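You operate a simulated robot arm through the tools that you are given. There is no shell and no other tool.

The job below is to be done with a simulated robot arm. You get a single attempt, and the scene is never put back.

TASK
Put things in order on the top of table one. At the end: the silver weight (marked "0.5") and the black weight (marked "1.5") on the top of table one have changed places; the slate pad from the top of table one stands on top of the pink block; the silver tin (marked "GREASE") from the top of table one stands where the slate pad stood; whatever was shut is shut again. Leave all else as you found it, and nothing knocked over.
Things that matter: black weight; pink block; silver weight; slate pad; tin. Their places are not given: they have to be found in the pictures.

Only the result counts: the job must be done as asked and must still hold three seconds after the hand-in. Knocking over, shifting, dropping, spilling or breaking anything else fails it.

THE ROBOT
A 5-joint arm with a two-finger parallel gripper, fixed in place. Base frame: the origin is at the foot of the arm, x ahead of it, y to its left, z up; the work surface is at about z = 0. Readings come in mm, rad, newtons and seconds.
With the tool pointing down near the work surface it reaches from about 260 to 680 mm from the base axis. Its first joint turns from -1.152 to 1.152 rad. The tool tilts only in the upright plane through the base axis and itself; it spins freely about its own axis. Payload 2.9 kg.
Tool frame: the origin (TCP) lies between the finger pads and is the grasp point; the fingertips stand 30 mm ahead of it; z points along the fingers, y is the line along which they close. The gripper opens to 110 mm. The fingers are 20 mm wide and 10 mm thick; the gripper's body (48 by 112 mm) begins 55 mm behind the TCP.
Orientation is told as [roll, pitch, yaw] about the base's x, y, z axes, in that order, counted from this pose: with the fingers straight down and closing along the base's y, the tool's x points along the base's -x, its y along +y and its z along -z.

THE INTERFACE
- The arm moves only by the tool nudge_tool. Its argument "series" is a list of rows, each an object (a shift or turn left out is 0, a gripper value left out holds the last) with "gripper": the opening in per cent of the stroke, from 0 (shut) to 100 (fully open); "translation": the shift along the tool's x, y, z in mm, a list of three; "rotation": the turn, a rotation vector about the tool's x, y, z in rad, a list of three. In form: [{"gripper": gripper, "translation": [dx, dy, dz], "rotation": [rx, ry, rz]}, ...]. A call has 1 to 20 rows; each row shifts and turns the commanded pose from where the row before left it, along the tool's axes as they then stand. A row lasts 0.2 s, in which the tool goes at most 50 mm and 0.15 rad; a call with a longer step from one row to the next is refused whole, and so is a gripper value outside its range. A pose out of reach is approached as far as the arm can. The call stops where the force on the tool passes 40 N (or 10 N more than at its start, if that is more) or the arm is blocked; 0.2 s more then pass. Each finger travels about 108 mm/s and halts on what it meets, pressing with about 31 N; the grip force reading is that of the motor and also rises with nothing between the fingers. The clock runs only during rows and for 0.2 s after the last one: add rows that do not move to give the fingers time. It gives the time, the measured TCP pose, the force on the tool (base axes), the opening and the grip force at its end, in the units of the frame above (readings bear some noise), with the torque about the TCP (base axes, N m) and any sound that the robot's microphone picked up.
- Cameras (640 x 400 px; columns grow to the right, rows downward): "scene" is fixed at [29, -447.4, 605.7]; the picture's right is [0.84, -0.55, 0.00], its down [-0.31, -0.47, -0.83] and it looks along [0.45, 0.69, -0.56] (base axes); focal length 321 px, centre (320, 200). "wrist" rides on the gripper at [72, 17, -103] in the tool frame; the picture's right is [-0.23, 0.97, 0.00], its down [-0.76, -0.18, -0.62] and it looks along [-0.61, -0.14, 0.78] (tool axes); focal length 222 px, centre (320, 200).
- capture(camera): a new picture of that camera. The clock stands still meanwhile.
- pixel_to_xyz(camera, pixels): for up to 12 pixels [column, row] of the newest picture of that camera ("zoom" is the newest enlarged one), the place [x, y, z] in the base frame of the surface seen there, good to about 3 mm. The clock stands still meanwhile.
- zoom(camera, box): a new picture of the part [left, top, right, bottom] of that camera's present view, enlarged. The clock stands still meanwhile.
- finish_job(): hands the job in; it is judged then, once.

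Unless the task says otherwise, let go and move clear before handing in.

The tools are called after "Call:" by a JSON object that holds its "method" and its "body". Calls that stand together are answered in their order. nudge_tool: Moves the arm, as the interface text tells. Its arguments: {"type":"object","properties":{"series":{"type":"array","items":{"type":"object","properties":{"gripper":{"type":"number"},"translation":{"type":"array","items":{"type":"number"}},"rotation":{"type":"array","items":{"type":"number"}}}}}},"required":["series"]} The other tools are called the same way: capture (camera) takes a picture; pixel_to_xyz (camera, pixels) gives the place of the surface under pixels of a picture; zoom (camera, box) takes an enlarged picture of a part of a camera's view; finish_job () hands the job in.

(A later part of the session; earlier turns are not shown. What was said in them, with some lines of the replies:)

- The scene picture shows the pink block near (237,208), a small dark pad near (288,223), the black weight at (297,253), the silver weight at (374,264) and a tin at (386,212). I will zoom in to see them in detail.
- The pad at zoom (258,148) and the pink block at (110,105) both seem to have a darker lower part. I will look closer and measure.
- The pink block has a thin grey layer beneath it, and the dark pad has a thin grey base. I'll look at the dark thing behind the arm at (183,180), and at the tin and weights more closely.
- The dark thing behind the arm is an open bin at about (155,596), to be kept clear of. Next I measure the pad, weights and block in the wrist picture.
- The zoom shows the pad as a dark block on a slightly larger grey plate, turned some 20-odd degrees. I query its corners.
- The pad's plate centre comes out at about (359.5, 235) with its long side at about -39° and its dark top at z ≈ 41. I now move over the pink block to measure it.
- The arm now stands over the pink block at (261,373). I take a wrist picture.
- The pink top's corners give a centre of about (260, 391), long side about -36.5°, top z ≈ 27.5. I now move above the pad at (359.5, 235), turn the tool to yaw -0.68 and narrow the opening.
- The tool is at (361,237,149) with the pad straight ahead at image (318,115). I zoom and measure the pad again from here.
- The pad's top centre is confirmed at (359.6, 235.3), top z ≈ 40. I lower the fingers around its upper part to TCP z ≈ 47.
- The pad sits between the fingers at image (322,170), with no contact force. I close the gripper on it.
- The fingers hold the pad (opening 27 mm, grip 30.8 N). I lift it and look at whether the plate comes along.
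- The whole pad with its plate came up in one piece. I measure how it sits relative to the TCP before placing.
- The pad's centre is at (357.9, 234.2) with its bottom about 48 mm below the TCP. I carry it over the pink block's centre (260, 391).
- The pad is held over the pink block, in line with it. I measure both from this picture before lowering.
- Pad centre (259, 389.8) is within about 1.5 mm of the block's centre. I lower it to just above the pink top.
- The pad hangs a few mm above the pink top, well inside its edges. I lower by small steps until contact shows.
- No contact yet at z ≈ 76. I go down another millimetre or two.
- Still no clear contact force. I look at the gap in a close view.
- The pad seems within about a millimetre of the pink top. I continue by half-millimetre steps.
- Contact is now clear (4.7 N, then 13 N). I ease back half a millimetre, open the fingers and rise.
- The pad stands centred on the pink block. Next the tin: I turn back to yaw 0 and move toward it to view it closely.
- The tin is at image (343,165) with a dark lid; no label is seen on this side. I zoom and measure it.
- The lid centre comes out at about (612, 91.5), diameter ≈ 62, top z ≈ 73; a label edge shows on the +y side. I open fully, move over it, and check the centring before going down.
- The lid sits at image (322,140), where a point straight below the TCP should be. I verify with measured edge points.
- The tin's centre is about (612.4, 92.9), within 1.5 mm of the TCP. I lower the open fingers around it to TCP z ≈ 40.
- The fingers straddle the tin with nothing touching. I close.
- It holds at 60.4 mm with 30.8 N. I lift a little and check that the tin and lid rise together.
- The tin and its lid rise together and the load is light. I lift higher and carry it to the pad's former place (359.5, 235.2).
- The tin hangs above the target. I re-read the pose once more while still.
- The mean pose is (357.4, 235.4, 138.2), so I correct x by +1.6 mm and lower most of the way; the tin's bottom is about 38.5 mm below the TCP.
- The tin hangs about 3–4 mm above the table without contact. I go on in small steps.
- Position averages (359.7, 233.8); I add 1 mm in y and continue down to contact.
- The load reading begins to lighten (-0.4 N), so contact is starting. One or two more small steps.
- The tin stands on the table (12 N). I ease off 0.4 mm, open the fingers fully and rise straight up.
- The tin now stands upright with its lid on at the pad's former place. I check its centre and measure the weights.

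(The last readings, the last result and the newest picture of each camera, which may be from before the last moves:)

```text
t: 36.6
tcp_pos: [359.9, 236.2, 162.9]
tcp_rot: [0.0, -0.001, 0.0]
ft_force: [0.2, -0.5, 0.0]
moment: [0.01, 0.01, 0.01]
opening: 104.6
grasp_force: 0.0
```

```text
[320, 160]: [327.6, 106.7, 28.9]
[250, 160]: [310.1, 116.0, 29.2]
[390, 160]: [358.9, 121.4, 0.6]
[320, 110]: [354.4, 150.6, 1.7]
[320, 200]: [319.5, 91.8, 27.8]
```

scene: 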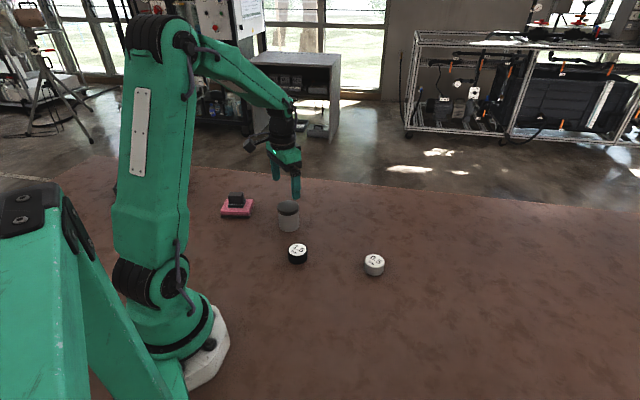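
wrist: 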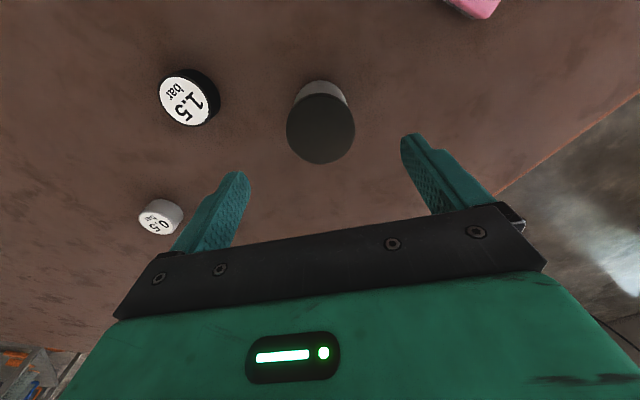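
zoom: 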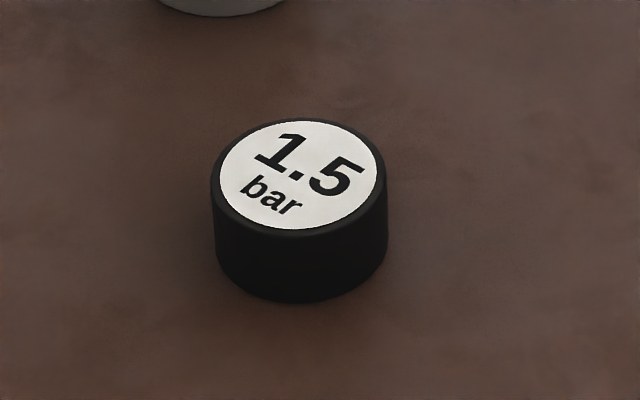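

The tin's centre measures about (360, 237), within a couple of mm of the target. Next I move over the black weight near (315, 103) to measure it from above.

Call:
{"method": "nudge_tool", "body": {"series": [{"translation": [11, -33.5, 0]}, {"translation": [11, -33.5, 0]}, {"translation": [11, -33.5, 0]}, {"translation": [11, -33.5, 0]}, {"translation": [0, 0, 20], "gripper": 85}, {"translation": [0, 0, 0]}]}}

Call:
{"method": "capture", "body": {"camera": "wrist"}}

Call:
{"method": "zoom", "body": {"camera": "wrist", "box": [265, 70, 375, 160]}}

```text
t: 38.0
tcp_pos: [314.9, 102.5, 137.8]
tcp_rot: [0.0, 0.0, 0.001]
ft_force: [-0.2, 0.2, 0.1]
moment: [-0.04, 0.0, -0.02]
opening: 93.5
grasp_force: 0.1
```

```text
taken
```

wrist: 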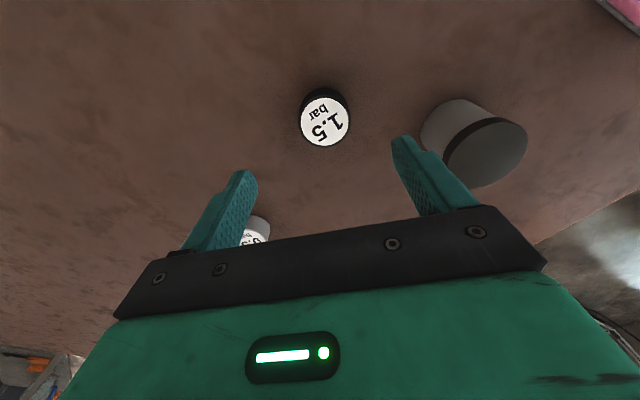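

```text
4.44 times, centred on (320, 115) of wrist
```

zoom: 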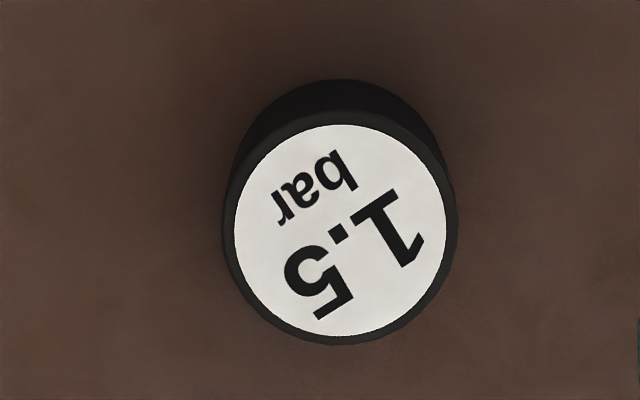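

The label's rim spans about (235..446, 125..336) in the zoom. I query rim points for the centre.

Call:
{"method": "pixel_to_xyz", "body": {"camera": "zoom", "pixels": [[241, 230], [440, 230], [340, 131], [340, 330], [340, 230], [271, 161], [410, 300], [410, 161], [271, 300], [340, 85], [300, 230], [380, 230]]}}

```text
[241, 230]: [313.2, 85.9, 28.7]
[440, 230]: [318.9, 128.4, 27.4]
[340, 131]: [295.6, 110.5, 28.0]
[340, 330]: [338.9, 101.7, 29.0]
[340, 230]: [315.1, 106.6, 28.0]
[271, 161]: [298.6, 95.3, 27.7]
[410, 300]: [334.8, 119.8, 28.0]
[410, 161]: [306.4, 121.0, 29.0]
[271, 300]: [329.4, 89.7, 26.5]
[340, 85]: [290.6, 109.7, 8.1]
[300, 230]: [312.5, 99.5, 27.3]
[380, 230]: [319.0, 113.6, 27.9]
```

The black weight's centre is at about (316.5, 106.6), top z 28. Now I move above the silver weight near (455,-35) to measure it.

Call:
{"method": "nudge_tool", "body": {"series": [{"translation": [-28, -27.5, 0]}, {"translation": [-28, -27.5, 0]}, {"translation": [-28, -27.5, 0]}, {"translation": [-28, -27.5, 0]}, {"translation": [-28, -27.5, 0]}, {"translation": [0, 0, 0]}, {"translation": [0, 0, 0]}]}}

Call:
{"method": "capture", "body": {"camera": "wrist"}}

Call:
{"method": "zoom", "body": {"camera": "wrist", "box": [265, 70, 375, 160]}}

```text
t: 39.6
tcp_pos: [455.3, -37.3, 137.6]
tcp_rot: [0.0, 0.001, -0.001]
ft_force: [-1.1, 0.3, -0.3]
moment: [0.02, 0.01, -0.02]
opening: 93.4
grasp_force: 0.1
```

```text
taken
```

wrist: 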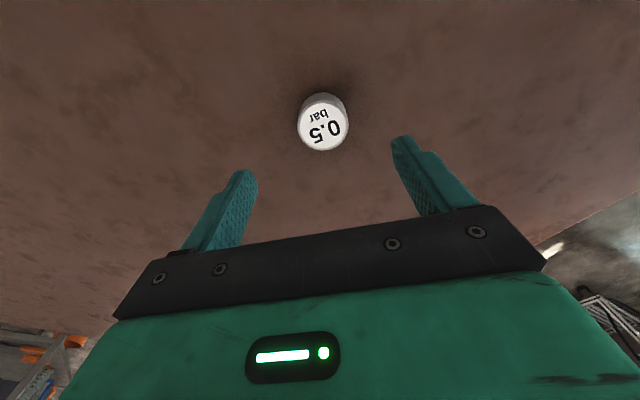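

```text
4.44 times, centred on (320, 115) of wrist
```

zoom: 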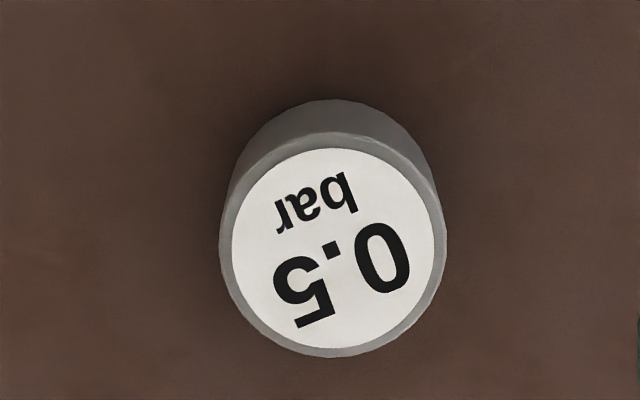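

The silver weight's label rim spans about (231..434, 148..349) in the zoom. I query rim points.

Call:
{"method": "pixel_to_xyz", "body": {"camera": "zoom", "pixels": [[237, 248], [428, 248], [332, 154], [332, 343], [332, 248], [265, 181], [400, 316], [400, 181], [265, 316], [300, 248], [365, 248]]}}

Call:
{"method": "nudge_tool", "body": {"series": [{"translation": [0, 0, 0]}]}}

Call:
{"method": "nudge_tool", "body": {"series": [{"translation": [0, 0, 0]}]}}

```text
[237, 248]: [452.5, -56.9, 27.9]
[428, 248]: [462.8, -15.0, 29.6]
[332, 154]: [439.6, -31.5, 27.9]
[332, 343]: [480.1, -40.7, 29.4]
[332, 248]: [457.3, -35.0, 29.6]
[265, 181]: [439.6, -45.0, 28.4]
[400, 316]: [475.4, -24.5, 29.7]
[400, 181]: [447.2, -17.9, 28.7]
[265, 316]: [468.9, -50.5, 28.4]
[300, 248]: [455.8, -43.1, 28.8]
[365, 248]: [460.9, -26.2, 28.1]
```

```text
t: 40.0
tcp_pos: [454.4, -38.2, 137.3]
tcp_rot: [-0.001, 0.0, 0.001]
ft_force: [0.7, 0.6, -0.8]
moment: [0.0, -0.02, 0.02]
opening: 93.2
grasp_force: 0.0
```

```text
t: 40.4
tcp_pos: [454.8, -36.5, 136.6]
tcp_rot: [-0.001, 0.0, 0.0]
ft_force: [-0.5, -0.1, 0.1]
moment: [-0.02, -0.01, 0.03]
opening: 93.7
grasp_force: 0.0
```

The silver weight's centre is (458.1, -35.2). I centre over it and lower the open fingers to TCP z ≈ 36.

Call:
{"method": "nudge_tool", "body": {"series": [{"translation": [-3.3, 2.1, 35]}, {"translation": [0, 0, 35]}, {"translation": [0, 0, 20]}, {"translation": [0, 0, 11]}, {"translation": [0, 0, 0]}]}}

Call:
{"method": "capture", "body": {"camera": "wrist"}}

Call:
{"method": "zoom", "body": {"camera": "scene", "box": [320, 200, 430, 290]}}

```text
t: 41.6
tcp_pos: [457.3, -32.2, 35.0]
tcp_rot: [0.001, 0.0, 0.001]
ft_force: [-0.1, 0.5, 0.1]
moment: [0.01, 0.02, -0.03]
opening: 93.6
grasp_force: 0.0
```

```text
taken
```

wrist: 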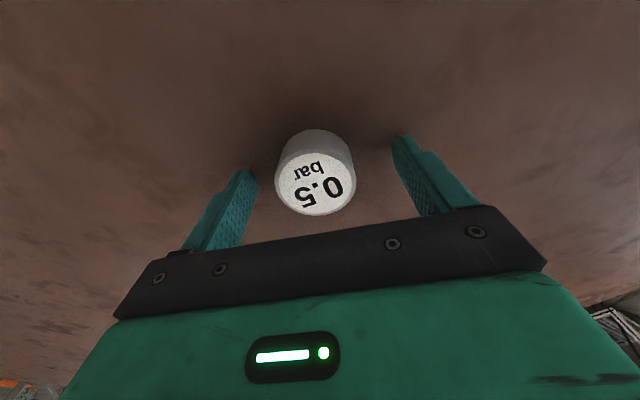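

```text
4.44 times, centred on (375, 245) of scene
```

zoom: 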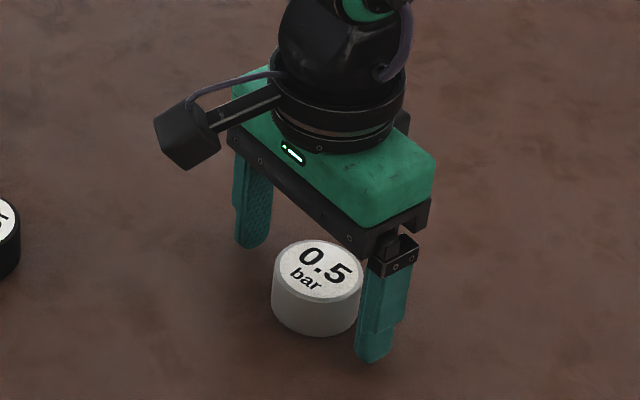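

The weight lies about 3 mm to the left of centre at image (315,182). I shift y by -2.7 mm and close.

Call:
{"method": "nudge_tool", "body": {"series": [{"translation": [0, -2.7, 0]}, {"translation": [0, 0, 0]}, {"gripper": 60}, {"gripper": 45}, {"gripper": 25}, {"gripper": 25}, {"gripper": 25}]}}

Call:
{"method": "capture", "body": {"camera": "wrist"}}

```text
t: 43.2
tcp_pos: [457.3, -34.4, 35.4]
tcp_rot: [0.0, 0.0, 0.0]
ft_force: [-0.7, -0.5, 0.8]
moment: [-0.02, -0.02, 0.01]
opening: 48.8
grasp_force: 30.5
```

```text
taken
```

wrist: 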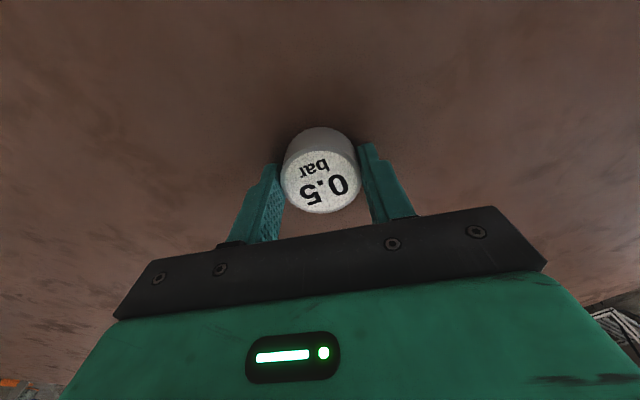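

It is gripped at 48.8 mm and 30.5 N. I lift it and check the hold.

Call:
{"method": "nudge_tool", "body": {"series": [{"translation": [0, 0, -4]}, {"translation": [0, 0, -10]}, {"translation": [0, 0, -25]}, {"translation": [0, 0, -21]}, {"translation": [0, 0, 0]}]}}

Call:
{"method": "capture", "body": {"camera": "wrist"}}

```text
t: 44.4
tcp_pos: [459.1, -34.9, 97.7]
tcp_rot: [0.001, 0.001, 0.0]
ft_force: [0.5, -0.8, -1.0]
moment: [-0.03, 0.0, -0.02]
opening: 49.0
grasp_force: 30.8
```

```text
taken
```

wrist: 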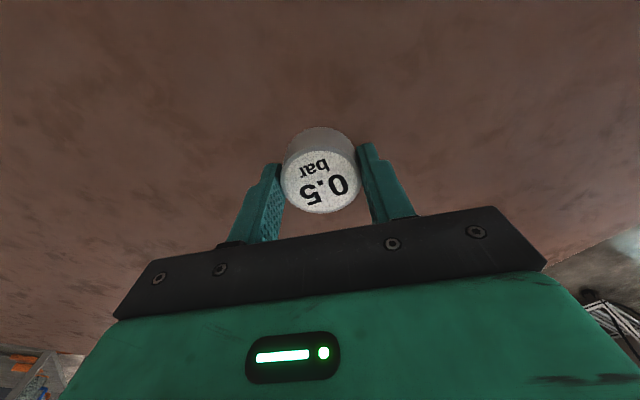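

The weight is held steady. I carry it to a free parking spot near (470, 110) and lower most of the way.

Call:
{"method": "nudge_tool", "body": {"series": [{"translation": [-2, 17, 0]}, {"translation": [-3, 36, 0]}, {"translation": [-3, 40, 0]}, {"translation": [-2, 32, 0]}, {"translation": [-2, 20, 0]}, {"translation": [0, 0, 0]}, {"translation": [0, 0, 25]}, {"translation": [0, 0, 22]}, {"translation": [0, 0, 8]}, {"translation": [0, 0, 0]}]}}

Call:
{"method": "capture", "body": {"camera": "wrist"}}

Call:
{"method": "nudge_tool", "body": {"series": [{"translation": [0, 0, 1.5]}, {"translation": [0, 0, 0]}]}}

Call:
{"method": "nudge_tool", "body": {"series": [{"translation": [0, 0, 1]}, {"translation": [0, 0, 0]}]}}

```text
t: 46.6
tcp_pos: [469.1, 108.2, 42.0]
tcp_rot: [-0.002, -0.002, 0.0]
ft_force: [-0.1, 0.3, -1.3]
moment: [-0.01, 0.04, 0.01]
opening: 48.7
grasp_force: 31.8
```

```text
taken
```

wrist: 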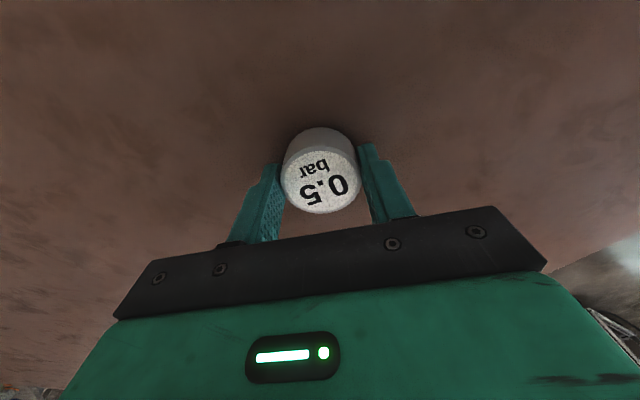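

```text
t: 47.2
tcp_pos: [470.0, 108.3, 40.2]
tcp_rot: [0.001, -0.001, 0.002]
ft_force: [0.1, 0.3, -0.1]
moment: [-0.01, 0.01, -0.01]
opening: 49.1
grasp_force: 30.9
```

```text
t: 47.8
tcp_pos: [470.3, 108.9, 39.1]
tcp_rot: [-0.001, 0.001, 0.001]
ft_force: [-0.1, -1.1, -1.4]
moment: [0.02, 0.01, -0.01]
opening: 49.0
grasp_force: 30.2
```

It hangs some 2.5 mm above the table. I step down to contact.

Call:
{"method": "nudge_tool", "body": {"series": [{"translation": [0, 0, 1.2]}, {"translation": [0, 0, 0]}]}}

Call:
{"method": "nudge_tool", "body": {"series": [{"translation": [0, 0, 0.7]}, {"translation": [0, 0, 0]}]}}

Call:
{"method": "nudge_tool", "body": {"series": [{"translation": [0, 0, 0.6]}, {"translation": [0, 0, 0]}]}}

```text
t: 48.4
tcp_pos: [471.4, 108.2, 37.7]
tcp_rot: [0.0, 0.0, 0.0]
ft_force: [0.5, 0.2, -2.1]
moment: [0.02, -0.04, 0.0]
opening: 48.9
grasp_force: 30.8
```

```text
t: 49.0
tcp_pos: [471.2, 110.3, 38.4]
tcp_rot: [0.001, 0.0, 0.0]
ft_force: [0.8, 0.0, -1.6]
moment: [0.03, 0.03, -0.02]
opening: 49.1
grasp_force: 31.3
```

```text
t: 49.6
tcp_pos: [470.7, 108.9, 37.6]
tcp_rot: [0.0, 0.0, -0.001]
ft_force: [1.2, 0.0, -1.3]
moment: [0.03, 0.01, 0.06]
opening: 49.0
grasp_force: 30.8
```

No contact yet; I continue with small steps.

Call:
{"method": "nudge_tool", "body": {"series": [{"translation": [0, 0, 0.8]}, {"translation": [0, 0, 0]}]}}

Call:
{"method": "nudge_tool", "body": {"series": [{"translation": [0, 0, 0.7]}, {"translation": [0, 0, 0]}]}}

Call:
{"method": "nudge_tool", "body": {"series": [{"translation": [0, 0, 0.5]}, {"translation": [0, 0, 0]}]}}

```text
t: 50.2
tcp_pos: [470.0, 108.2, 37.9]
tcp_rot: [-0.001, -0.002, 0.0]
ft_force: [0.4, -0.3, -0.7]
moment: [0.02, 0.02, 0.0]
opening: 49.0
grasp_force: 30.7
```

```text
t: 50.8
tcp_pos: [471.6, 107.9, 35.8]
tcp_rot: [0.001, 0.0, 0.001]
ft_force: [-1.8, -0.5, 3.6]
moment: [-0.06, 0.05, 0.01]
opening: 48.9
grasp_force: 30.8
```

```text
t: 51.4
tcp_pos: [471.2, 108.1, 36.4]
tcp_rot: [-0.001, 0.0, 0.0]
ft_force: [-3.3, -3.9, 13.3]
moment: [-0.14, 0.15, 0.02]
opening: 49.1
grasp_force: 30.7
```

The silver weight rests on the parking spot (13 N). I release, rise, and move to the black weight at 154 mm less in x.

Call:
{"method": "nudge_tool", "body": {"series": [{"translation": [0, 0, -0.4]}, {"translation": [0, 0, 0]}, {"gripper": 55}, {"gripper": 70}, {"gripper": 85}, {"gripper": 85}, {"translation": [0, 0, -20]}, {"translation": [0, 0, -40]}, {"translation": [0, 0, -20]}, {"translation": [30, -0.6, 0]}, {"translation": [38, -0.7, 0]}, {"translation": [38, -0.7, 0]}, {"translation": [30, -0.6, 0]}, {"translation": [18, -0.3, 0]}, {"translation": [0, 0, 0]}, {"translation": [0, 0, 0]}]}}

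Call:
{"method": "capture", "body": {"camera": "wrist"}}

Call:
{"method": "capture", "body": {"camera": "scene"}}

```text
t: 54.8
tcp_pos: [316.4, 104.2, 115.9]
tcp_rot: [0.0, 0.0, 0.001]
ft_force: [0.5, -0.5, -1.2]
moment: [0.01, 0.03, 0.02]
opening: 93.8
grasp_force: 0.1
```

```text
taken
```

wrist: 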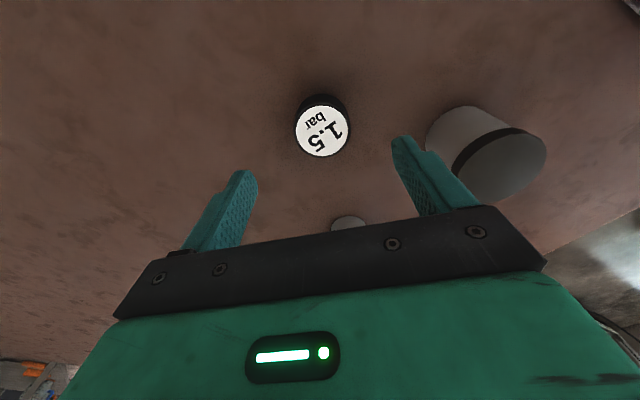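

```text
taken
```

scene: 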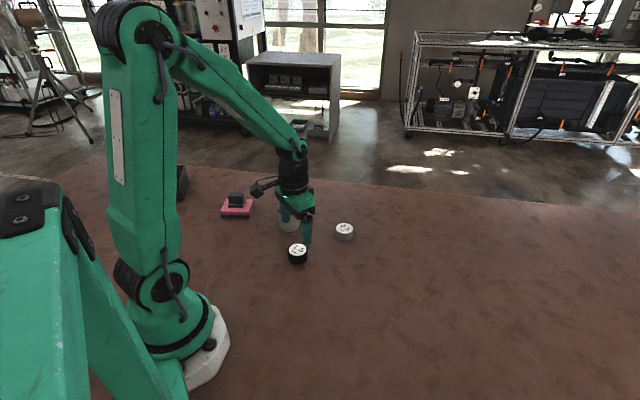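

The black weight appears at (322.5,130.5), about 2 mm off in y. I correct and lower to z ≈ 36.

Call:
{"method": "nudge_tool", "body": {"series": [{"translation": [0, 2.2, 35]}, {"translation": [0, 0, 25]}, {"translation": [0, 0, 12]}, {"translation": [0, 0, 8]}, {"translation": [0, 0, 0]}]}}

Call:
{"method": "capture", "body": {"camera": "wrist"}}

```text
t: 56.0
tcp_pos: [316.6, 107.8, 35.7]
tcp_rot: [0.001, 0.001, 0.001]
ft_force: [-1.4, -0.5, -0.8]
moment: [0.04, -0.01, -0.01]
opening: 93.4
grasp_force: 0.0
```

```text
taken
```

wrist: 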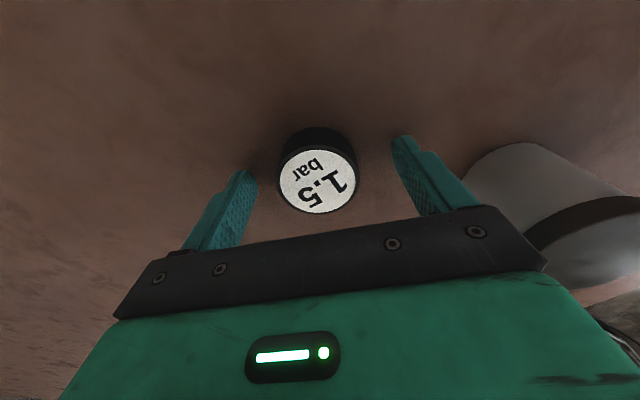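

The weight is nearly centred at (318,181). I shift y by -0.8 mm and close.

Call:
{"method": "nudge_tool", "body": {"series": [{"translation": [0, -0.8, 0]}, {"translation": [0, 0, 0]}, {"gripper": 60}, {"gripper": 45}, {"gripper": 25}, {"gripper": 25}, {"gripper": 25}]}}

Call:
{"method": "capture", "body": {"camera": "wrist"}}

Call:
{"method": "nudge_tool", "body": {"series": [{"translation": [0, 0, 0]}]}}

Call:
{"method": "nudge_tool", "body": {"series": [{"translation": [0, 0, 0]}]}}

```text
t: 57.6
tcp_pos: [317.8, 106.9, 36.8]
tcp_rot: [0.001, 0.0, 0.002]
ft_force: [-0.4, -2.6, 3.3]
moment: [-0.08, 0.08, 0.03]
opening: 51.0
grasp_force: 30.4
```

```text
taken
```

wrist: 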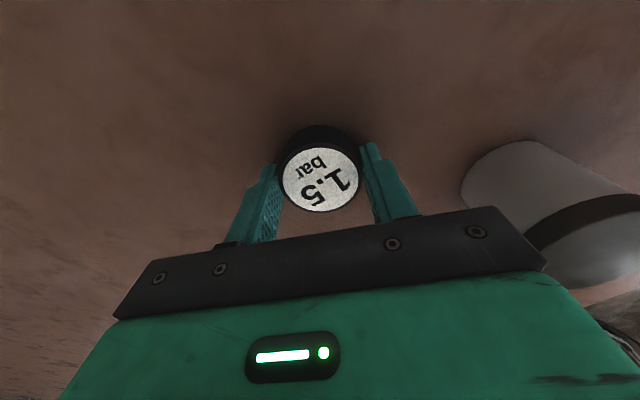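

```text
t: 58.0
tcp_pos: [315.9, 106.3, 36.1]
tcp_rot: [-0.002, 0.001, -0.002]
ft_force: [-0.3, -1.9, 3.4]
moment: [-0.11, 0.09, 0.0]
opening: 51.2
grasp_force: 30.8
```

```text
t: 58.4
tcp_pos: [316.2, 106.4, 36.0]
tcp_rot: [0.001, 0.001, 0.0]
ft_force: [-1.0, -2.9, 4.6]
moment: [-0.09, 0.11, 0.0]
opening: 51.3
grasp_force: 30.8
```

The black weight is held at 51 mm. I lift it 60 mm and check.

Call:
{"method": "nudge_tool", "body": {"series": [{"translation": [0, 0, -4]}, {"translation": [0, 0, -10]}, {"translation": [0, 0, -25]}, {"translation": [0, 0, -21]}, {"translation": [0, 0, 0]}]}}

Call:
{"method": "capture", "body": {"camera": "wrist"}}

```text
t: 59.6
tcp_pos: [318.3, 105.9, 98.4]
tcp_rot: [0.0, 0.0, 0.0]
ft_force: [0.7, -0.9, -4.5]
moment: [0.0, -0.01, 0.02]
opening: 51.1
grasp_force: 31.5
```

```text
taken
```

wrist: 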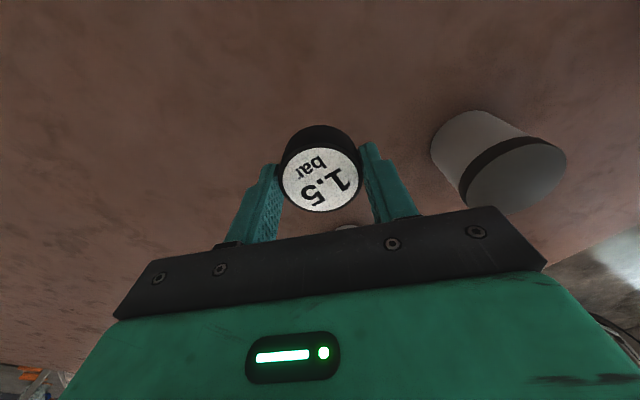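

It is held without slip (about 4.5 N). I carry it to the silver weight's old place (458, -35).

Call:
{"method": "nudge_tool", "body": {"series": [{"translation": [-12, -12, 0]}, {"translation": [-26, -26, 0]}, {"translation": [-30, -30, 0]}, {"translation": [-30, -30, 0]}, {"translation": [-26, -26.4, 0]}, {"translation": [-17.8, -18, 0]}, {"translation": [0, 0, 0]}, {"translation": [0, 0, 25]}, {"translation": [0, 0, 20]}, {"translation": [0, 0, 9]}, {"translation": [0, 0, 0]}]}}

Call:
{"method": "nudge_tool", "body": {"series": [{"translation": [0, 0, 0]}]}}

Call:
{"method": "nudge_tool", "body": {"series": [{"translation": [0, 0, 0]}]}}

Call:
{"method": "nudge_tool", "body": {"series": [{"translation": [0, 0, 0]}]}}

```text
t: 62.0
tcp_pos: [457.2, -34.6, 41.4]
tcp_rot: [0.0, -0.001, 0.0]
ft_force: [-0.2, 0.2, -4.6]
moment: [0.02, 0.01, 0.02]
opening: 51.5
grasp_force: 30.7
```

```text
t: 62.4
tcp_pos: [457.6, -34.3, 43.1]
tcp_rot: [0.0, -0.001, -0.002]
ft_force: [-0.4, -0.2, -4.5]
moment: [-0.05, 0.02, -0.01]
opening: 51.0
grasp_force: 30.4
```

```text
t: 62.8
tcp_pos: [458.1, -34.6, 43.6]
tcp_rot: [0.0, 0.001, 0.0]
ft_force: [-0.5, 0.3, -3.9]
moment: [0.0, -0.04, -0.02]
opening: 51.2
grasp_force: 30.8
```

```text
t: 63.2
tcp_pos: [458.1, -33.3, 43.0]
tcp_rot: [-0.001, 0.0, 0.001]
ft_force: [0.2, 0.3, -5.4]
moment: [-0.01, 0.03, 0.01]
opening: 51.4
grasp_force: 31.6
```

Mean pose (457.8, -34.2, 42.8); I correct by under a millimetre and lower the remaining ~6 mm in small steps.

Call:
{"method": "nudge_tool", "body": {"series": [{"translation": [-0.4, -0.8, 2]}, {"translation": [0, 0, 1.5]}, {"translation": [0, 0, 1]}, {"translation": [0, 0, 0]}]}}

Call:
{"method": "nudge_tool", "body": {"series": [{"translation": [0, 0, 0.8]}, {"translation": [0, 0, 0]}]}}

Call:
{"method": "nudge_tool", "body": {"series": [{"translation": [0, 0, 0.7]}, {"translation": [0, 0, 0]}]}}

```text
t: 64.2
tcp_pos: [457.8, -35.3, 38.4]
tcp_rot: [0.001, -0.001, -0.001]
ft_force: [0.3, -0.5, -4.5]
moment: [-0.05, 0.01, 0.01]
opening: 51.1
grasp_force: 31.3
```

```text
t: 64.8
tcp_pos: [458.6, -35.6, 38.0]
tcp_rot: [0.0, 0.0, 0.0]
ft_force: [-1.0, 0.4, -3.8]
moment: [-0.02, 0.0, -0.04]
opening: 51.3
grasp_force: 31.1
```

```text
t: 65.4
tcp_pos: [457.8, -35.8, 36.5]
tcp_rot: [0.0, 0.001, 0.0]
ft_force: [-0.1, 2.1, 0.0]
moment: [0.07, 0.13, -0.02]
opening: 51.3
grasp_force: 31.4
```

The load is coming off, so contact begins. One more small step.

Call:
{"method": "nudge_tool", "body": {"series": [{"translation": [0, 0, 0.4]}, {"translation": [0, 0, 0]}]}}

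```text
t: 66.0
tcp_pos: [458.9, -35.0, 37.2]
tcp_rot: [0.001, -0.002, 0.0]
ft_force: [-1.5, -2.9, 5.7]
moment: [-0.07, 0.25, 0.04]
opening: 51.1
grasp_force: 30.7
```

The black weight stands at the silver's old place (5.7 N). I release, rise, and go over to the parked silver weight.

Call:
{"method": "nudge_tool", "body": {"series": [{"translation": [0, 0, -0.2]}, {"translation": [0, 0, 0]}, {"gripper": 55}, {"gripper": 70}, {"gripper": 85}, {"gripper": 85}, {"translation": [0, 0, -20]}, {"translation": [0, 0, -40]}, {"translation": [0, 0, -20]}, {"translation": [0, 0, 0]}]}}

Call:
{"method": "capture", "body": {"camera": "wrist"}}

Call:
{"method": "zoom", "body": {"camera": "wrist", "box": [265, 70, 375, 160]}}

```text
t: 68.2
tcp_pos: [460.6, -35.8, 116.9]
tcp_rot: [-0.001, -0.001, 0.001]
ft_force: [-0.4, 0.3, -1.0]
moment: [-0.03, 0.0, 0.02]
opening: 93.4
grasp_force: 0.1
```

```text
taken
```

wrist: 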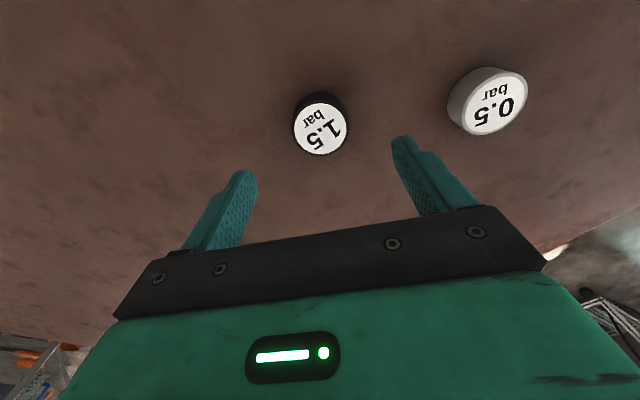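

```text
4.44 times, centred on (320, 115) of wrist
```

zoom: 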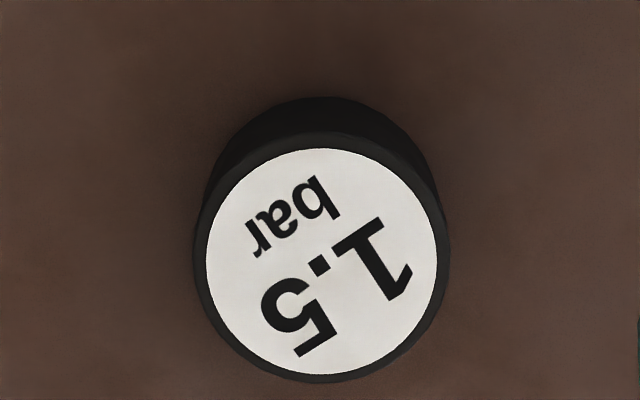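

The black weight stands properly. I verify its centre with rim points.

Call:
{"method": "pixel_to_xyz", "body": {"camera": "zoom", "pixels": [[212, 262], [431, 262], [322, 154], [322, 369], [245, 186], [400, 339], [400, 186], [245, 339], [322, 262]]}}

Call:
{"method": "nudge_tool", "body": {"series": [{"translation": [-2, 17, 0]}, {"translation": [-3, 36, 0]}, {"translation": [-3, 40, 0]}, {"translation": [-2, 32, 0]}, {"translation": [-1.8, 19.7, 0]}, {"translation": [0, 0, 0]}, {"translation": [0, 0, 0]}]}}

Call:
{"method": "capture", "body": {"camera": "wrist"}}

```text
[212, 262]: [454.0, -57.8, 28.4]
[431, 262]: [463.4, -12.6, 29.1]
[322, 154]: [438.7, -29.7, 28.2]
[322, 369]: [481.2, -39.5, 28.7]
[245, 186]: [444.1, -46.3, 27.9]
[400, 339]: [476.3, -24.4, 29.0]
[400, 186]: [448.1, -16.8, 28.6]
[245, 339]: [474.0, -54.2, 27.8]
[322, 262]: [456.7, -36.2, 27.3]
```

```text
t: 69.8
tcp_pos: [471.0, 106.4, 116.7]
tcp_rot: [-0.001, 0.0, 0.0]
ft_force: [0.2, 0.1, -0.8]
moment: [0.0, -0.03, 0.0]
opening: 93.5
grasp_force: 0.0
```

```text
taken
```

wrist: 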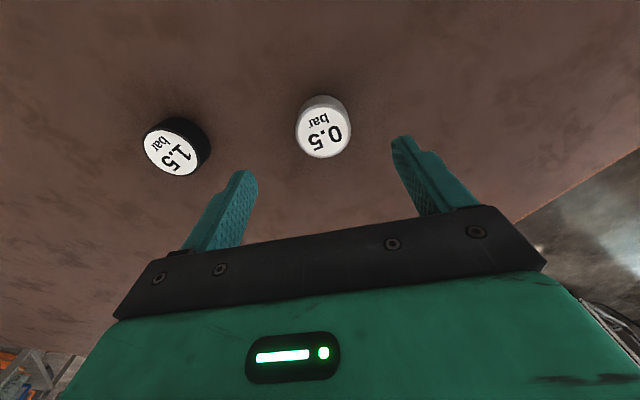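

The black weight's centre is about (459.5, -35.2), within 1.5 mm of where the silver stood. The silver weight is at (323,131), so I shift y +2.5 mm and lower onto it.

Call:
{"method": "nudge_tool", "body": {"series": [{"translation": [-0.3, 2.5, 35]}, {"translation": [0, 0, 25]}, {"translation": [0, 0, 13]}, {"translation": [0, 0, 8]}, {"translation": [0, 0, 0]}]}}

Call:
{"method": "capture", "body": {"camera": "wrist"}}

```text
t: 71.0
tcp_pos: [471.5, 110.1, 35.3]
tcp_rot: [0.0, 0.001, -0.001]
ft_force: [0.5, -0.2, 1.2]
moment: [0.01, 0.0, 0.03]
opening: 93.3
grasp_force: 0.2
```

```text
taken
```

wrist: 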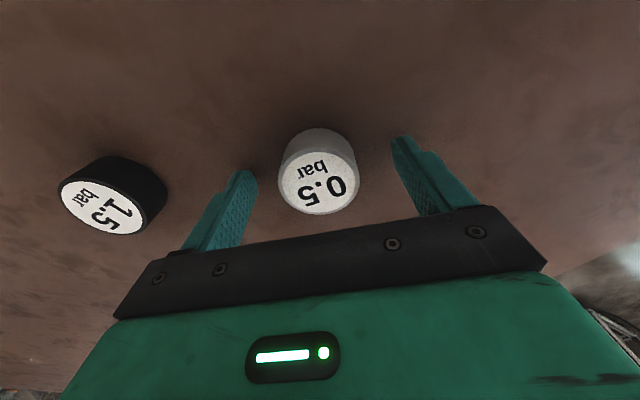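

The silver weight is almost centred at (318,182). I nudge y -1 mm, close, and lift.

Call:
{"method": "nudge_tool", "body": {"series": [{"translation": [0, -1, 0]}, {"translation": [0, 0, 0]}, {"gripper": 60}, {"gripper": 45}, {"gripper": 25}, {"gripper": 25}, {"gripper": 25}]}}

Call:
{"method": "nudge_tool", "body": {"series": [{"translation": [0, 0, -4]}, {"translation": [0, 0, -10]}, {"translation": [0, 0, -25]}, {"translation": [0, 0, -21]}, {"translation": [0, 0, 0]}]}}

Call:
{"method": "capture", "body": {"camera": "wrist"}}

```text
t: 72.6
tcp_pos: [471.6, 109.8, 36.4]
tcp_rot: [0.0, -0.001, 0.0]
ft_force: [-0.2, 0.1, 0.0]
moment: [0.0, 0.02, 0.04]
opening: 48.9
grasp_force: 30.9
```

```text
t: 73.8
tcp_pos: [471.2, 108.9, 94.5]
tcp_rot: [0.001, 0.0, 0.001]
ft_force: [0.3, -1.0, -0.9]
moment: [-0.03, -0.01, 0.01]
opening: 49.0
grasp_force: 31.2
```

```text
taken
```

wrist: 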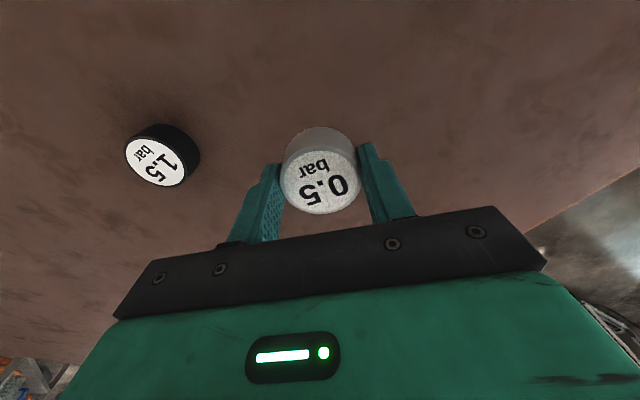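

The silver weight is held. I carry it to the black weight's old place (316.6, 106.6).

Call:
{"method": "nudge_tool", "body": {"series": [{"translation": [18, -0.3, 0]}, {"translation": [34, -0.6, 0]}, {"translation": [38, -0.7, 0]}, {"translation": [36, -0.6, 0]}, {"translation": [20, -0.3, 0]}, {"translation": [8.5, 0, 0]}, {"translation": [0, 0, 0]}, {"translation": [0, 0, 25]}, {"translation": [0, 0, 20]}, {"translation": [0, 0, 8]}, {"translation": [0, 0, 0]}]}}

Call:
{"method": "nudge_tool", "body": {"series": [{"translation": [0, 0, 0]}]}}

Call:
{"method": "nudge_tool", "body": {"series": [{"translation": [0, 0, 0]}]}}

Call:
{"method": "nudge_tool", "body": {"series": [{"translation": [0, 0, 0]}]}}

```text
t: 76.2
tcp_pos: [316.0, 106.5, 41.2]
tcp_rot: [0.0, 0.001, 0.0]
ft_force: [-0.3, 0.3, -1.1]
moment: [-0.01, -0.01, 0.0]
opening: 48.9
grasp_force: 30.7
```

```text
t: 76.6
tcp_pos: [314.8, 106.0, 41.4]
tcp_rot: [-0.001, 0.002, 0.0]
ft_force: [-0.1, 0.7, -1.3]
moment: [-0.03, -0.01, 0.0]
opening: 49.0
grasp_force: 30.6
```

```text
t: 77.0
tcp_pos: [314.0, 106.4, 41.3]
tcp_rot: [-0.001, 0.0, 0.0]
ft_force: [-0.1, -0.5, -0.6]
moment: [0.01, 0.0, -0.01]
opening: 48.9
grasp_force: 31.3
```

```text
t: 77.4
tcp_pos: [315.3, 105.3, 42.3]
tcp_rot: [0.001, -0.001, 0.001]
ft_force: [-0.2, -0.2, -1.1]
moment: [0.0, 0.01, 0.02]
opening: 49.4
grasp_force: 30.5
```

Mean pose (315.0, 106.1, 41.5): I correct by +1.5 in x and +0.5 in y and lower the last ~5 mm.

Call:
{"method": "nudge_tool", "body": {"series": [{"translation": [-1.5, 0.5, 1.5]}, {"translation": [0, 0, 1.2]}, {"translation": [0, 0, 0.8]}, {"translation": [0, 0, 0]}]}}

Call:
{"method": "nudge_tool", "body": {"series": [{"translation": [0, 0, 0.7]}, {"translation": [0, 0, 0]}]}}

Call:
{"method": "nudge_tool", "body": {"series": [{"translation": [0, 0, 0.6]}, {"translation": [0, 0, 0]}]}}

```text
t: 78.4
tcp_pos: [317.6, 107.6, 37.9]
tcp_rot: [-0.001, 0.0, 0.002]
ft_force: [-0.2, 0.0, -1.0]
moment: [-0.02, -0.03, 0.0]
opening: 49.0
grasp_force: 31.1
```

```text
t: 79.0
tcp_pos: [317.9, 108.0, 36.9]
tcp_rot: [0.0, -0.002, 0.0]
ft_force: [0.0, 0.3, -2.3]
moment: [0.02, 0.02, -0.01]
opening: 49.1
grasp_force: 30.8
```

```text
t: 79.6
tcp_pos: [319.1, 108.7, 36.9]
tcp_rot: [0.001, -0.002, 0.003]
ft_force: [-0.1, -0.4, -2.2]
moment: [-0.03, 0.01, 0.01]
opening: 48.9
grasp_force: 30.5
```

The readings drift a little (318.2, 108.1); I re-read while still before touching down.

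Call:
{"method": "nudge_tool", "body": {"series": [{"translation": [0, 0, 0]}]}}

Call:
{"method": "nudge_tool", "body": {"series": [{"translation": [0, 0, 0]}]}}

Call:
{"method": "nudge_tool", "body": {"series": [{"translation": [0, 0, 0]}]}}

Call:
{"method": "nudge_tool", "body": {"series": [{"translation": [0, 0, 0]}]}}

```text
t: 80.0
tcp_pos: [318.7, 107.3, 36.7]
tcp_rot: [0.0, -0.001, 0.002]
ft_force: [0.0, 0.4, -1.8]
moment: [-0.02, 0.04, -0.02]
opening: 49.0
grasp_force: 31.0
```

```text
t: 80.4
tcp_pos: [318.8, 110.5, 38.1]
tcp_rot: [0.001, -0.001, 0.0]
ft_force: [0.1, -0.5, -2.5]
moment: [-0.01, 0.01, 0.03]
opening: 49.2
grasp_force: 30.9
```

```text
t: 80.8
tcp_pos: [318.2, 108.7, 36.0]
tcp_rot: [0.0, 0.0, 0.0]
ft_force: [0.6, -0.4, -1.8]
moment: [0.0, -0.04, -0.01]
opening: 49.1
grasp_force: 30.9
```

```text
t: 81.2
tcp_pos: [319.3, 108.2, 36.2]
tcp_rot: [0.002, 0.001, 0.0]
ft_force: [-0.1, 0.7, -2.2]
moment: [-0.03, 0.03, 0.01]
opening: 48.8
grasp_force: 30.9
```

The mean is (318.6, 108.5), about 2 mm too far in each; I correct back.

Call:
{"method": "nudge_tool", "body": {"series": [{"translation": [1.8, -1.6, 0]}, {"translation": [0, 0, 0]}]}}

Call:
{"method": "nudge_tool", "body": {"series": [{"translation": [0, 0, 0]}]}}

Call:
{"method": "nudge_tool", "body": {"series": [{"translation": [0, 0, 0]}]}}

Call:
{"method": "nudge_tool", "body": {"series": [{"translation": [0, 0, 0]}]}}

```text
t: 81.8
tcp_pos: [316.8, 105.5, 37.6]
tcp_rot: [0.0, 0.0, -0.001]
ft_force: [-0.4, -0.3, -1.4]
moment: [-0.01, 0.0, -0.02]
opening: 49.1
grasp_force: 31.1
```

```text
t: 82.2
tcp_pos: [316.1, 106.1, 36.9]
tcp_rot: [0.0, 0.0, 0.0]
ft_force: [0.1, 0.2, -2.0]
moment: [0.03, 0.02, -0.01]
opening: 48.8
grasp_force: 31.0
```

```text
t: 82.6
tcp_pos: [317.4, 105.7, 37.3]
tcp_rot: [0.0, -0.001, 0.0]
ft_force: [0.2, 0.2, -1.2]
moment: [0.01, 0.02, -0.01]
opening: 49.3
grasp_force: 30.4
```

```text
t: 83.0
tcp_pos: [317.4, 106.1, 37.9]
tcp_rot: [0.001, -0.001, -0.001]
ft_force: [0.1, 0.3, -1.5]
moment: [-0.01, -0.02, -0.01]
opening: 49.0
grasp_force: 30.9
```

The mean is now (316.9, 105.9), within 1 mm of the target. I step down to contact.

Call:
{"method": "nudge_tool", "body": {"series": [{"translation": [0, 0, 0.6]}, {"translation": [0, 0, 0]}]}}

Call:
{"method": "nudge_tool", "body": {"series": [{"translation": [0, 0, 0.5]}, {"translation": [0, 0, 0]}]}}

```text
t: 83.6
tcp_pos: [316.9, 107.5, 36.0]
tcp_rot: [0.0, 0.0, 0.002]
ft_force: [-0.1, -1.1, -1.1]
moment: [0.04, -0.02, 0.01]
opening: 49.1
grasp_force: 30.9
```

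```text
t: 84.2
tcp_pos: [316.4, 105.5, 35.5]
tcp_rot: [0.0, 0.0, 0.003]
ft_force: [0.0, -0.4, -1.9]
moment: [-0.01, -0.02, -0.01]
opening: 49.2
grasp_force: 30.8
```

Still no contact; I continue with half-millimetre steps.

Call:
{"method": "nudge_tool", "body": {"series": [{"translation": [0, 0, 0.5]}, {"translation": [0, 0, 0]}]}}

Call:
{"method": "nudge_tool", "body": {"series": [{"translation": [0, 0, 0.5]}, {"translation": [0, 0, 0]}]}}

```text
t: 84.8
tcp_pos: [317.6, 106.7, 34.6]
tcp_rot: [0.001, 0.0, -0.001]
ft_force: [-1.2, -0.8, 0.5]
moment: [-0.02, 0.01, 0.01]
opening: 48.9
grasp_force: 31.0
```

```text
t: 85.4
tcp_pos: [317.7, 107.1, 36.3]
tcp_rot: [0.0, 0.0, -0.001]
ft_force: [1.9, -0.4, 2.6]
moment: [-0.03, 0.04, 0.01]
opening: 49.2
grasp_force: 30.7
```

The silver weight now rests on the table (2.6 N). I open, rise, and look.

Call:
{"method": "nudge_tool", "body": {"series": [{"translation": [0, 0, 0]}, {"gripper": 55}, {"gripper": 70}, {"gripper": 85}, {"gripper": 85}, {"translation": [0, 0, -20]}, {"translation": [0, 0, -40]}, {"translation": [0, 0, -40]}, {"translation": [0, 0, 0]}, {"translation": [0, 0, 0]}]}}

Call:
{"method": "capture", "body": {"camera": "wrist"}}

Call:
{"method": "capture", "body": {"camera": "scene"}}

Call:
{"method": "zoom", "body": {"camera": "wrist", "box": [265, 70, 375, 160]}}

```text
t: 87.6
tcp_pos: [315.1, 107.6, 135.5]
tcp_rot: [0.0, 0.0, 0.001]
ft_force: [0.3, 0.0, -0.1]
moment: [-0.04, -0.02, -0.03]
opening: 93.5
grasp_force: 0.1
```

```text
taken
```

wrist: 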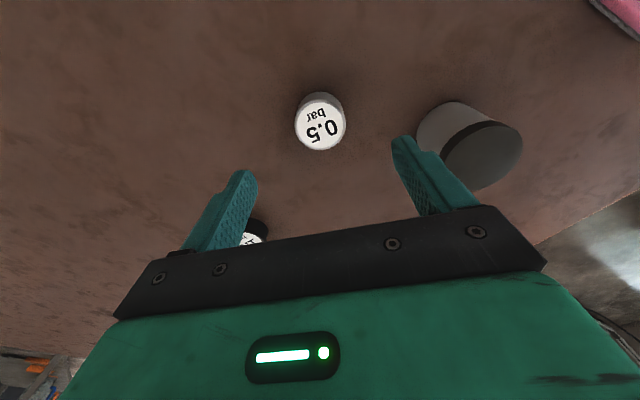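

```text
taken
```

scene: 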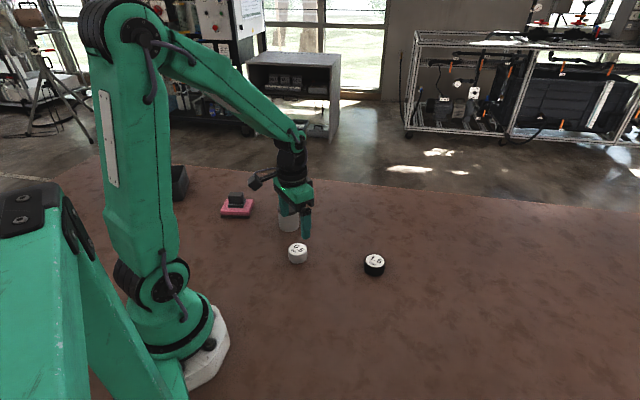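

```text
4.44 times, centred on (320, 115) of wrist
```

zoom: 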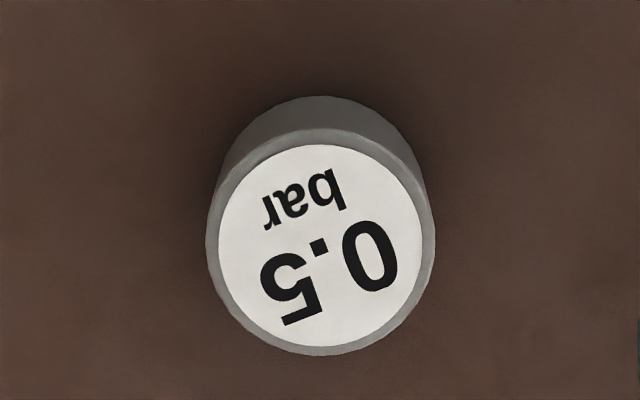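

The weights have changed places and the tin and pad stand upright. I verify the silver weight's centre.

Call:
{"method": "pixel_to_xyz", "body": {"camera": "zoom", "pixels": [[225, 246], [415, 246], [320, 151], [320, 341], [253, 179], [388, 314], [388, 179], [253, 314], [320, 246]]}}

Call:
{"method": "pixel_to_xyz", "body": {"camera": "scene", "pixels": [[374, 259], [297, 247], [237, 198], [228, 211], [248, 211]]}}

```text
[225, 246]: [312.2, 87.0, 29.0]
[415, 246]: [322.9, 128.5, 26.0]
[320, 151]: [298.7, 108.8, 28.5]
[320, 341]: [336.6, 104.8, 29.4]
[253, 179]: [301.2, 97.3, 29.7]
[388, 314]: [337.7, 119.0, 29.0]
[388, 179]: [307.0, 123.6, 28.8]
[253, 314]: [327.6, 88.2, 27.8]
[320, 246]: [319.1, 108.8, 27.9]
```

```text
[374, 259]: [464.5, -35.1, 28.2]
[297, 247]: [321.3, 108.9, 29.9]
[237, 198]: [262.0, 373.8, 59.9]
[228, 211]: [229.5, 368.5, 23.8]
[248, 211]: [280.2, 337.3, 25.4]
```

The silver weight's centre is about (318, 107), within ~1 mm of the black one's old place. I rise and return near the starting pose, then take a last look at everything.

Call:
{"method": "nudge_tool", "body": {"series": [{"translation": [0, 0, -45]}, {"translation": [0, 0, -45], "gripper": 100}, {"translation": [-2.5, 32, 0]}, {"translation": [-2.5, 33, 0]}, {"translation": [-2.5, 33, 0]}, {"translation": [-2.5, 33, 0]}, {"translation": [-2.5, 33, 0]}, {"translation": [0, 0, 0]}, {"translation": [0, 0, 0]}]}}

Call:
{"method": "capture", "body": {"camera": "wrist"}}

Call:
{"method": "capture", "body": {"camera": "scene"}}

Call:
{"method": "zoom", "body": {"camera": "scene", "box": [200, 170, 420, 300]}}

```text
t: 89.6
tcp_pos: [329.6, 271.5, 222.2]
tcp_rot: [-0.001, 0.0, 0.0]
ft_force: [0.2, -0.3, -0.1]
moment: [-0.05, -0.01, 0.01]
opening: 109.7
grasp_force: 0.0
```

```text
taken
```

wrist: 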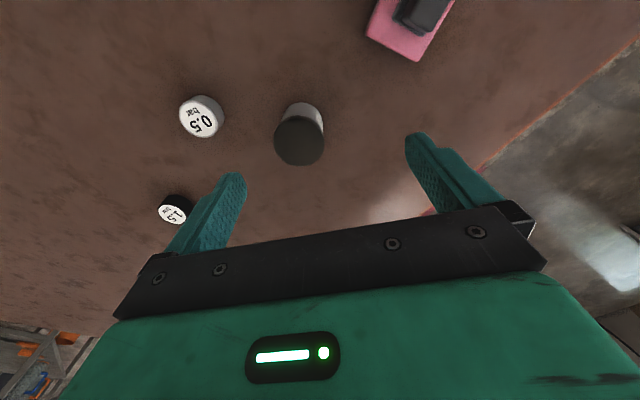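

```text
taken
```

scene: 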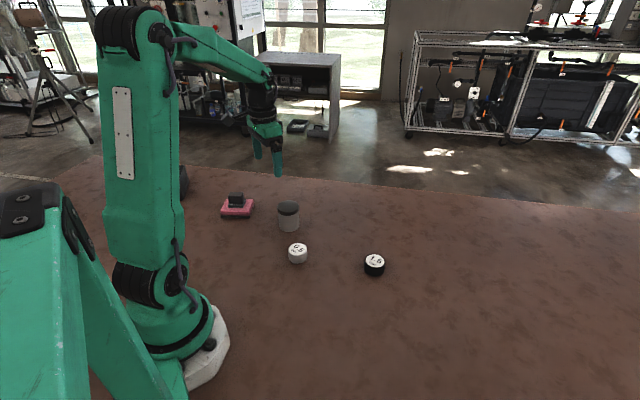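

```text
2.91 times, centred on (310, 235) of scene
```

zoom: 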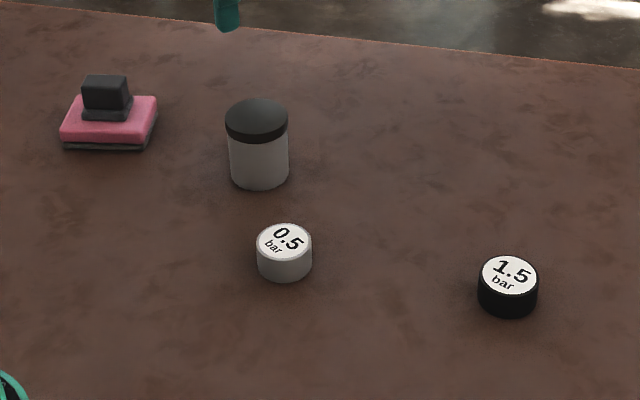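

The last pictures show the pad on the pink block (105,105), the lidded tin at the pad's former place (258,145), the silver weight at (284,252) and the black weight at (508,285), all upright and the gripper clear. I hand the job in.

Call:
{"method": "finish_job", "body": {}}

```text
The job is handed in.
```

The job is handed in, and the last pictures showed everything upright and in place. I have had no verdict back.

| Thing | Where it stands now | How close |
|---|---|---|
| Slate pad | Centred on top of the pink block | About 1–2 mm off the block's centre just before I set it down; not measured again after release |
| Tin | Where the pad stood, around (360, 236.5) | About 1–2 mm from the pad's old centre |
| Black weight ("1.5") | Where the silver weight stood | About 1.5 mm off |
| Silver weight ("0.5") | Where the black weight stood | About 1 mm off |

- **Tin:** I never read the word "GREASE". Only the edge of a label showed, on the far side, but it was the only tin I could see on the table. Its lid stayed on throughout.
- **Shut things:** I opened nothing, so nothing needed shutting again.
- **Everything else:** The pink block shows no visible shift, and the arm did not go near the open bin. The gripper is empty and back near its starting pose.
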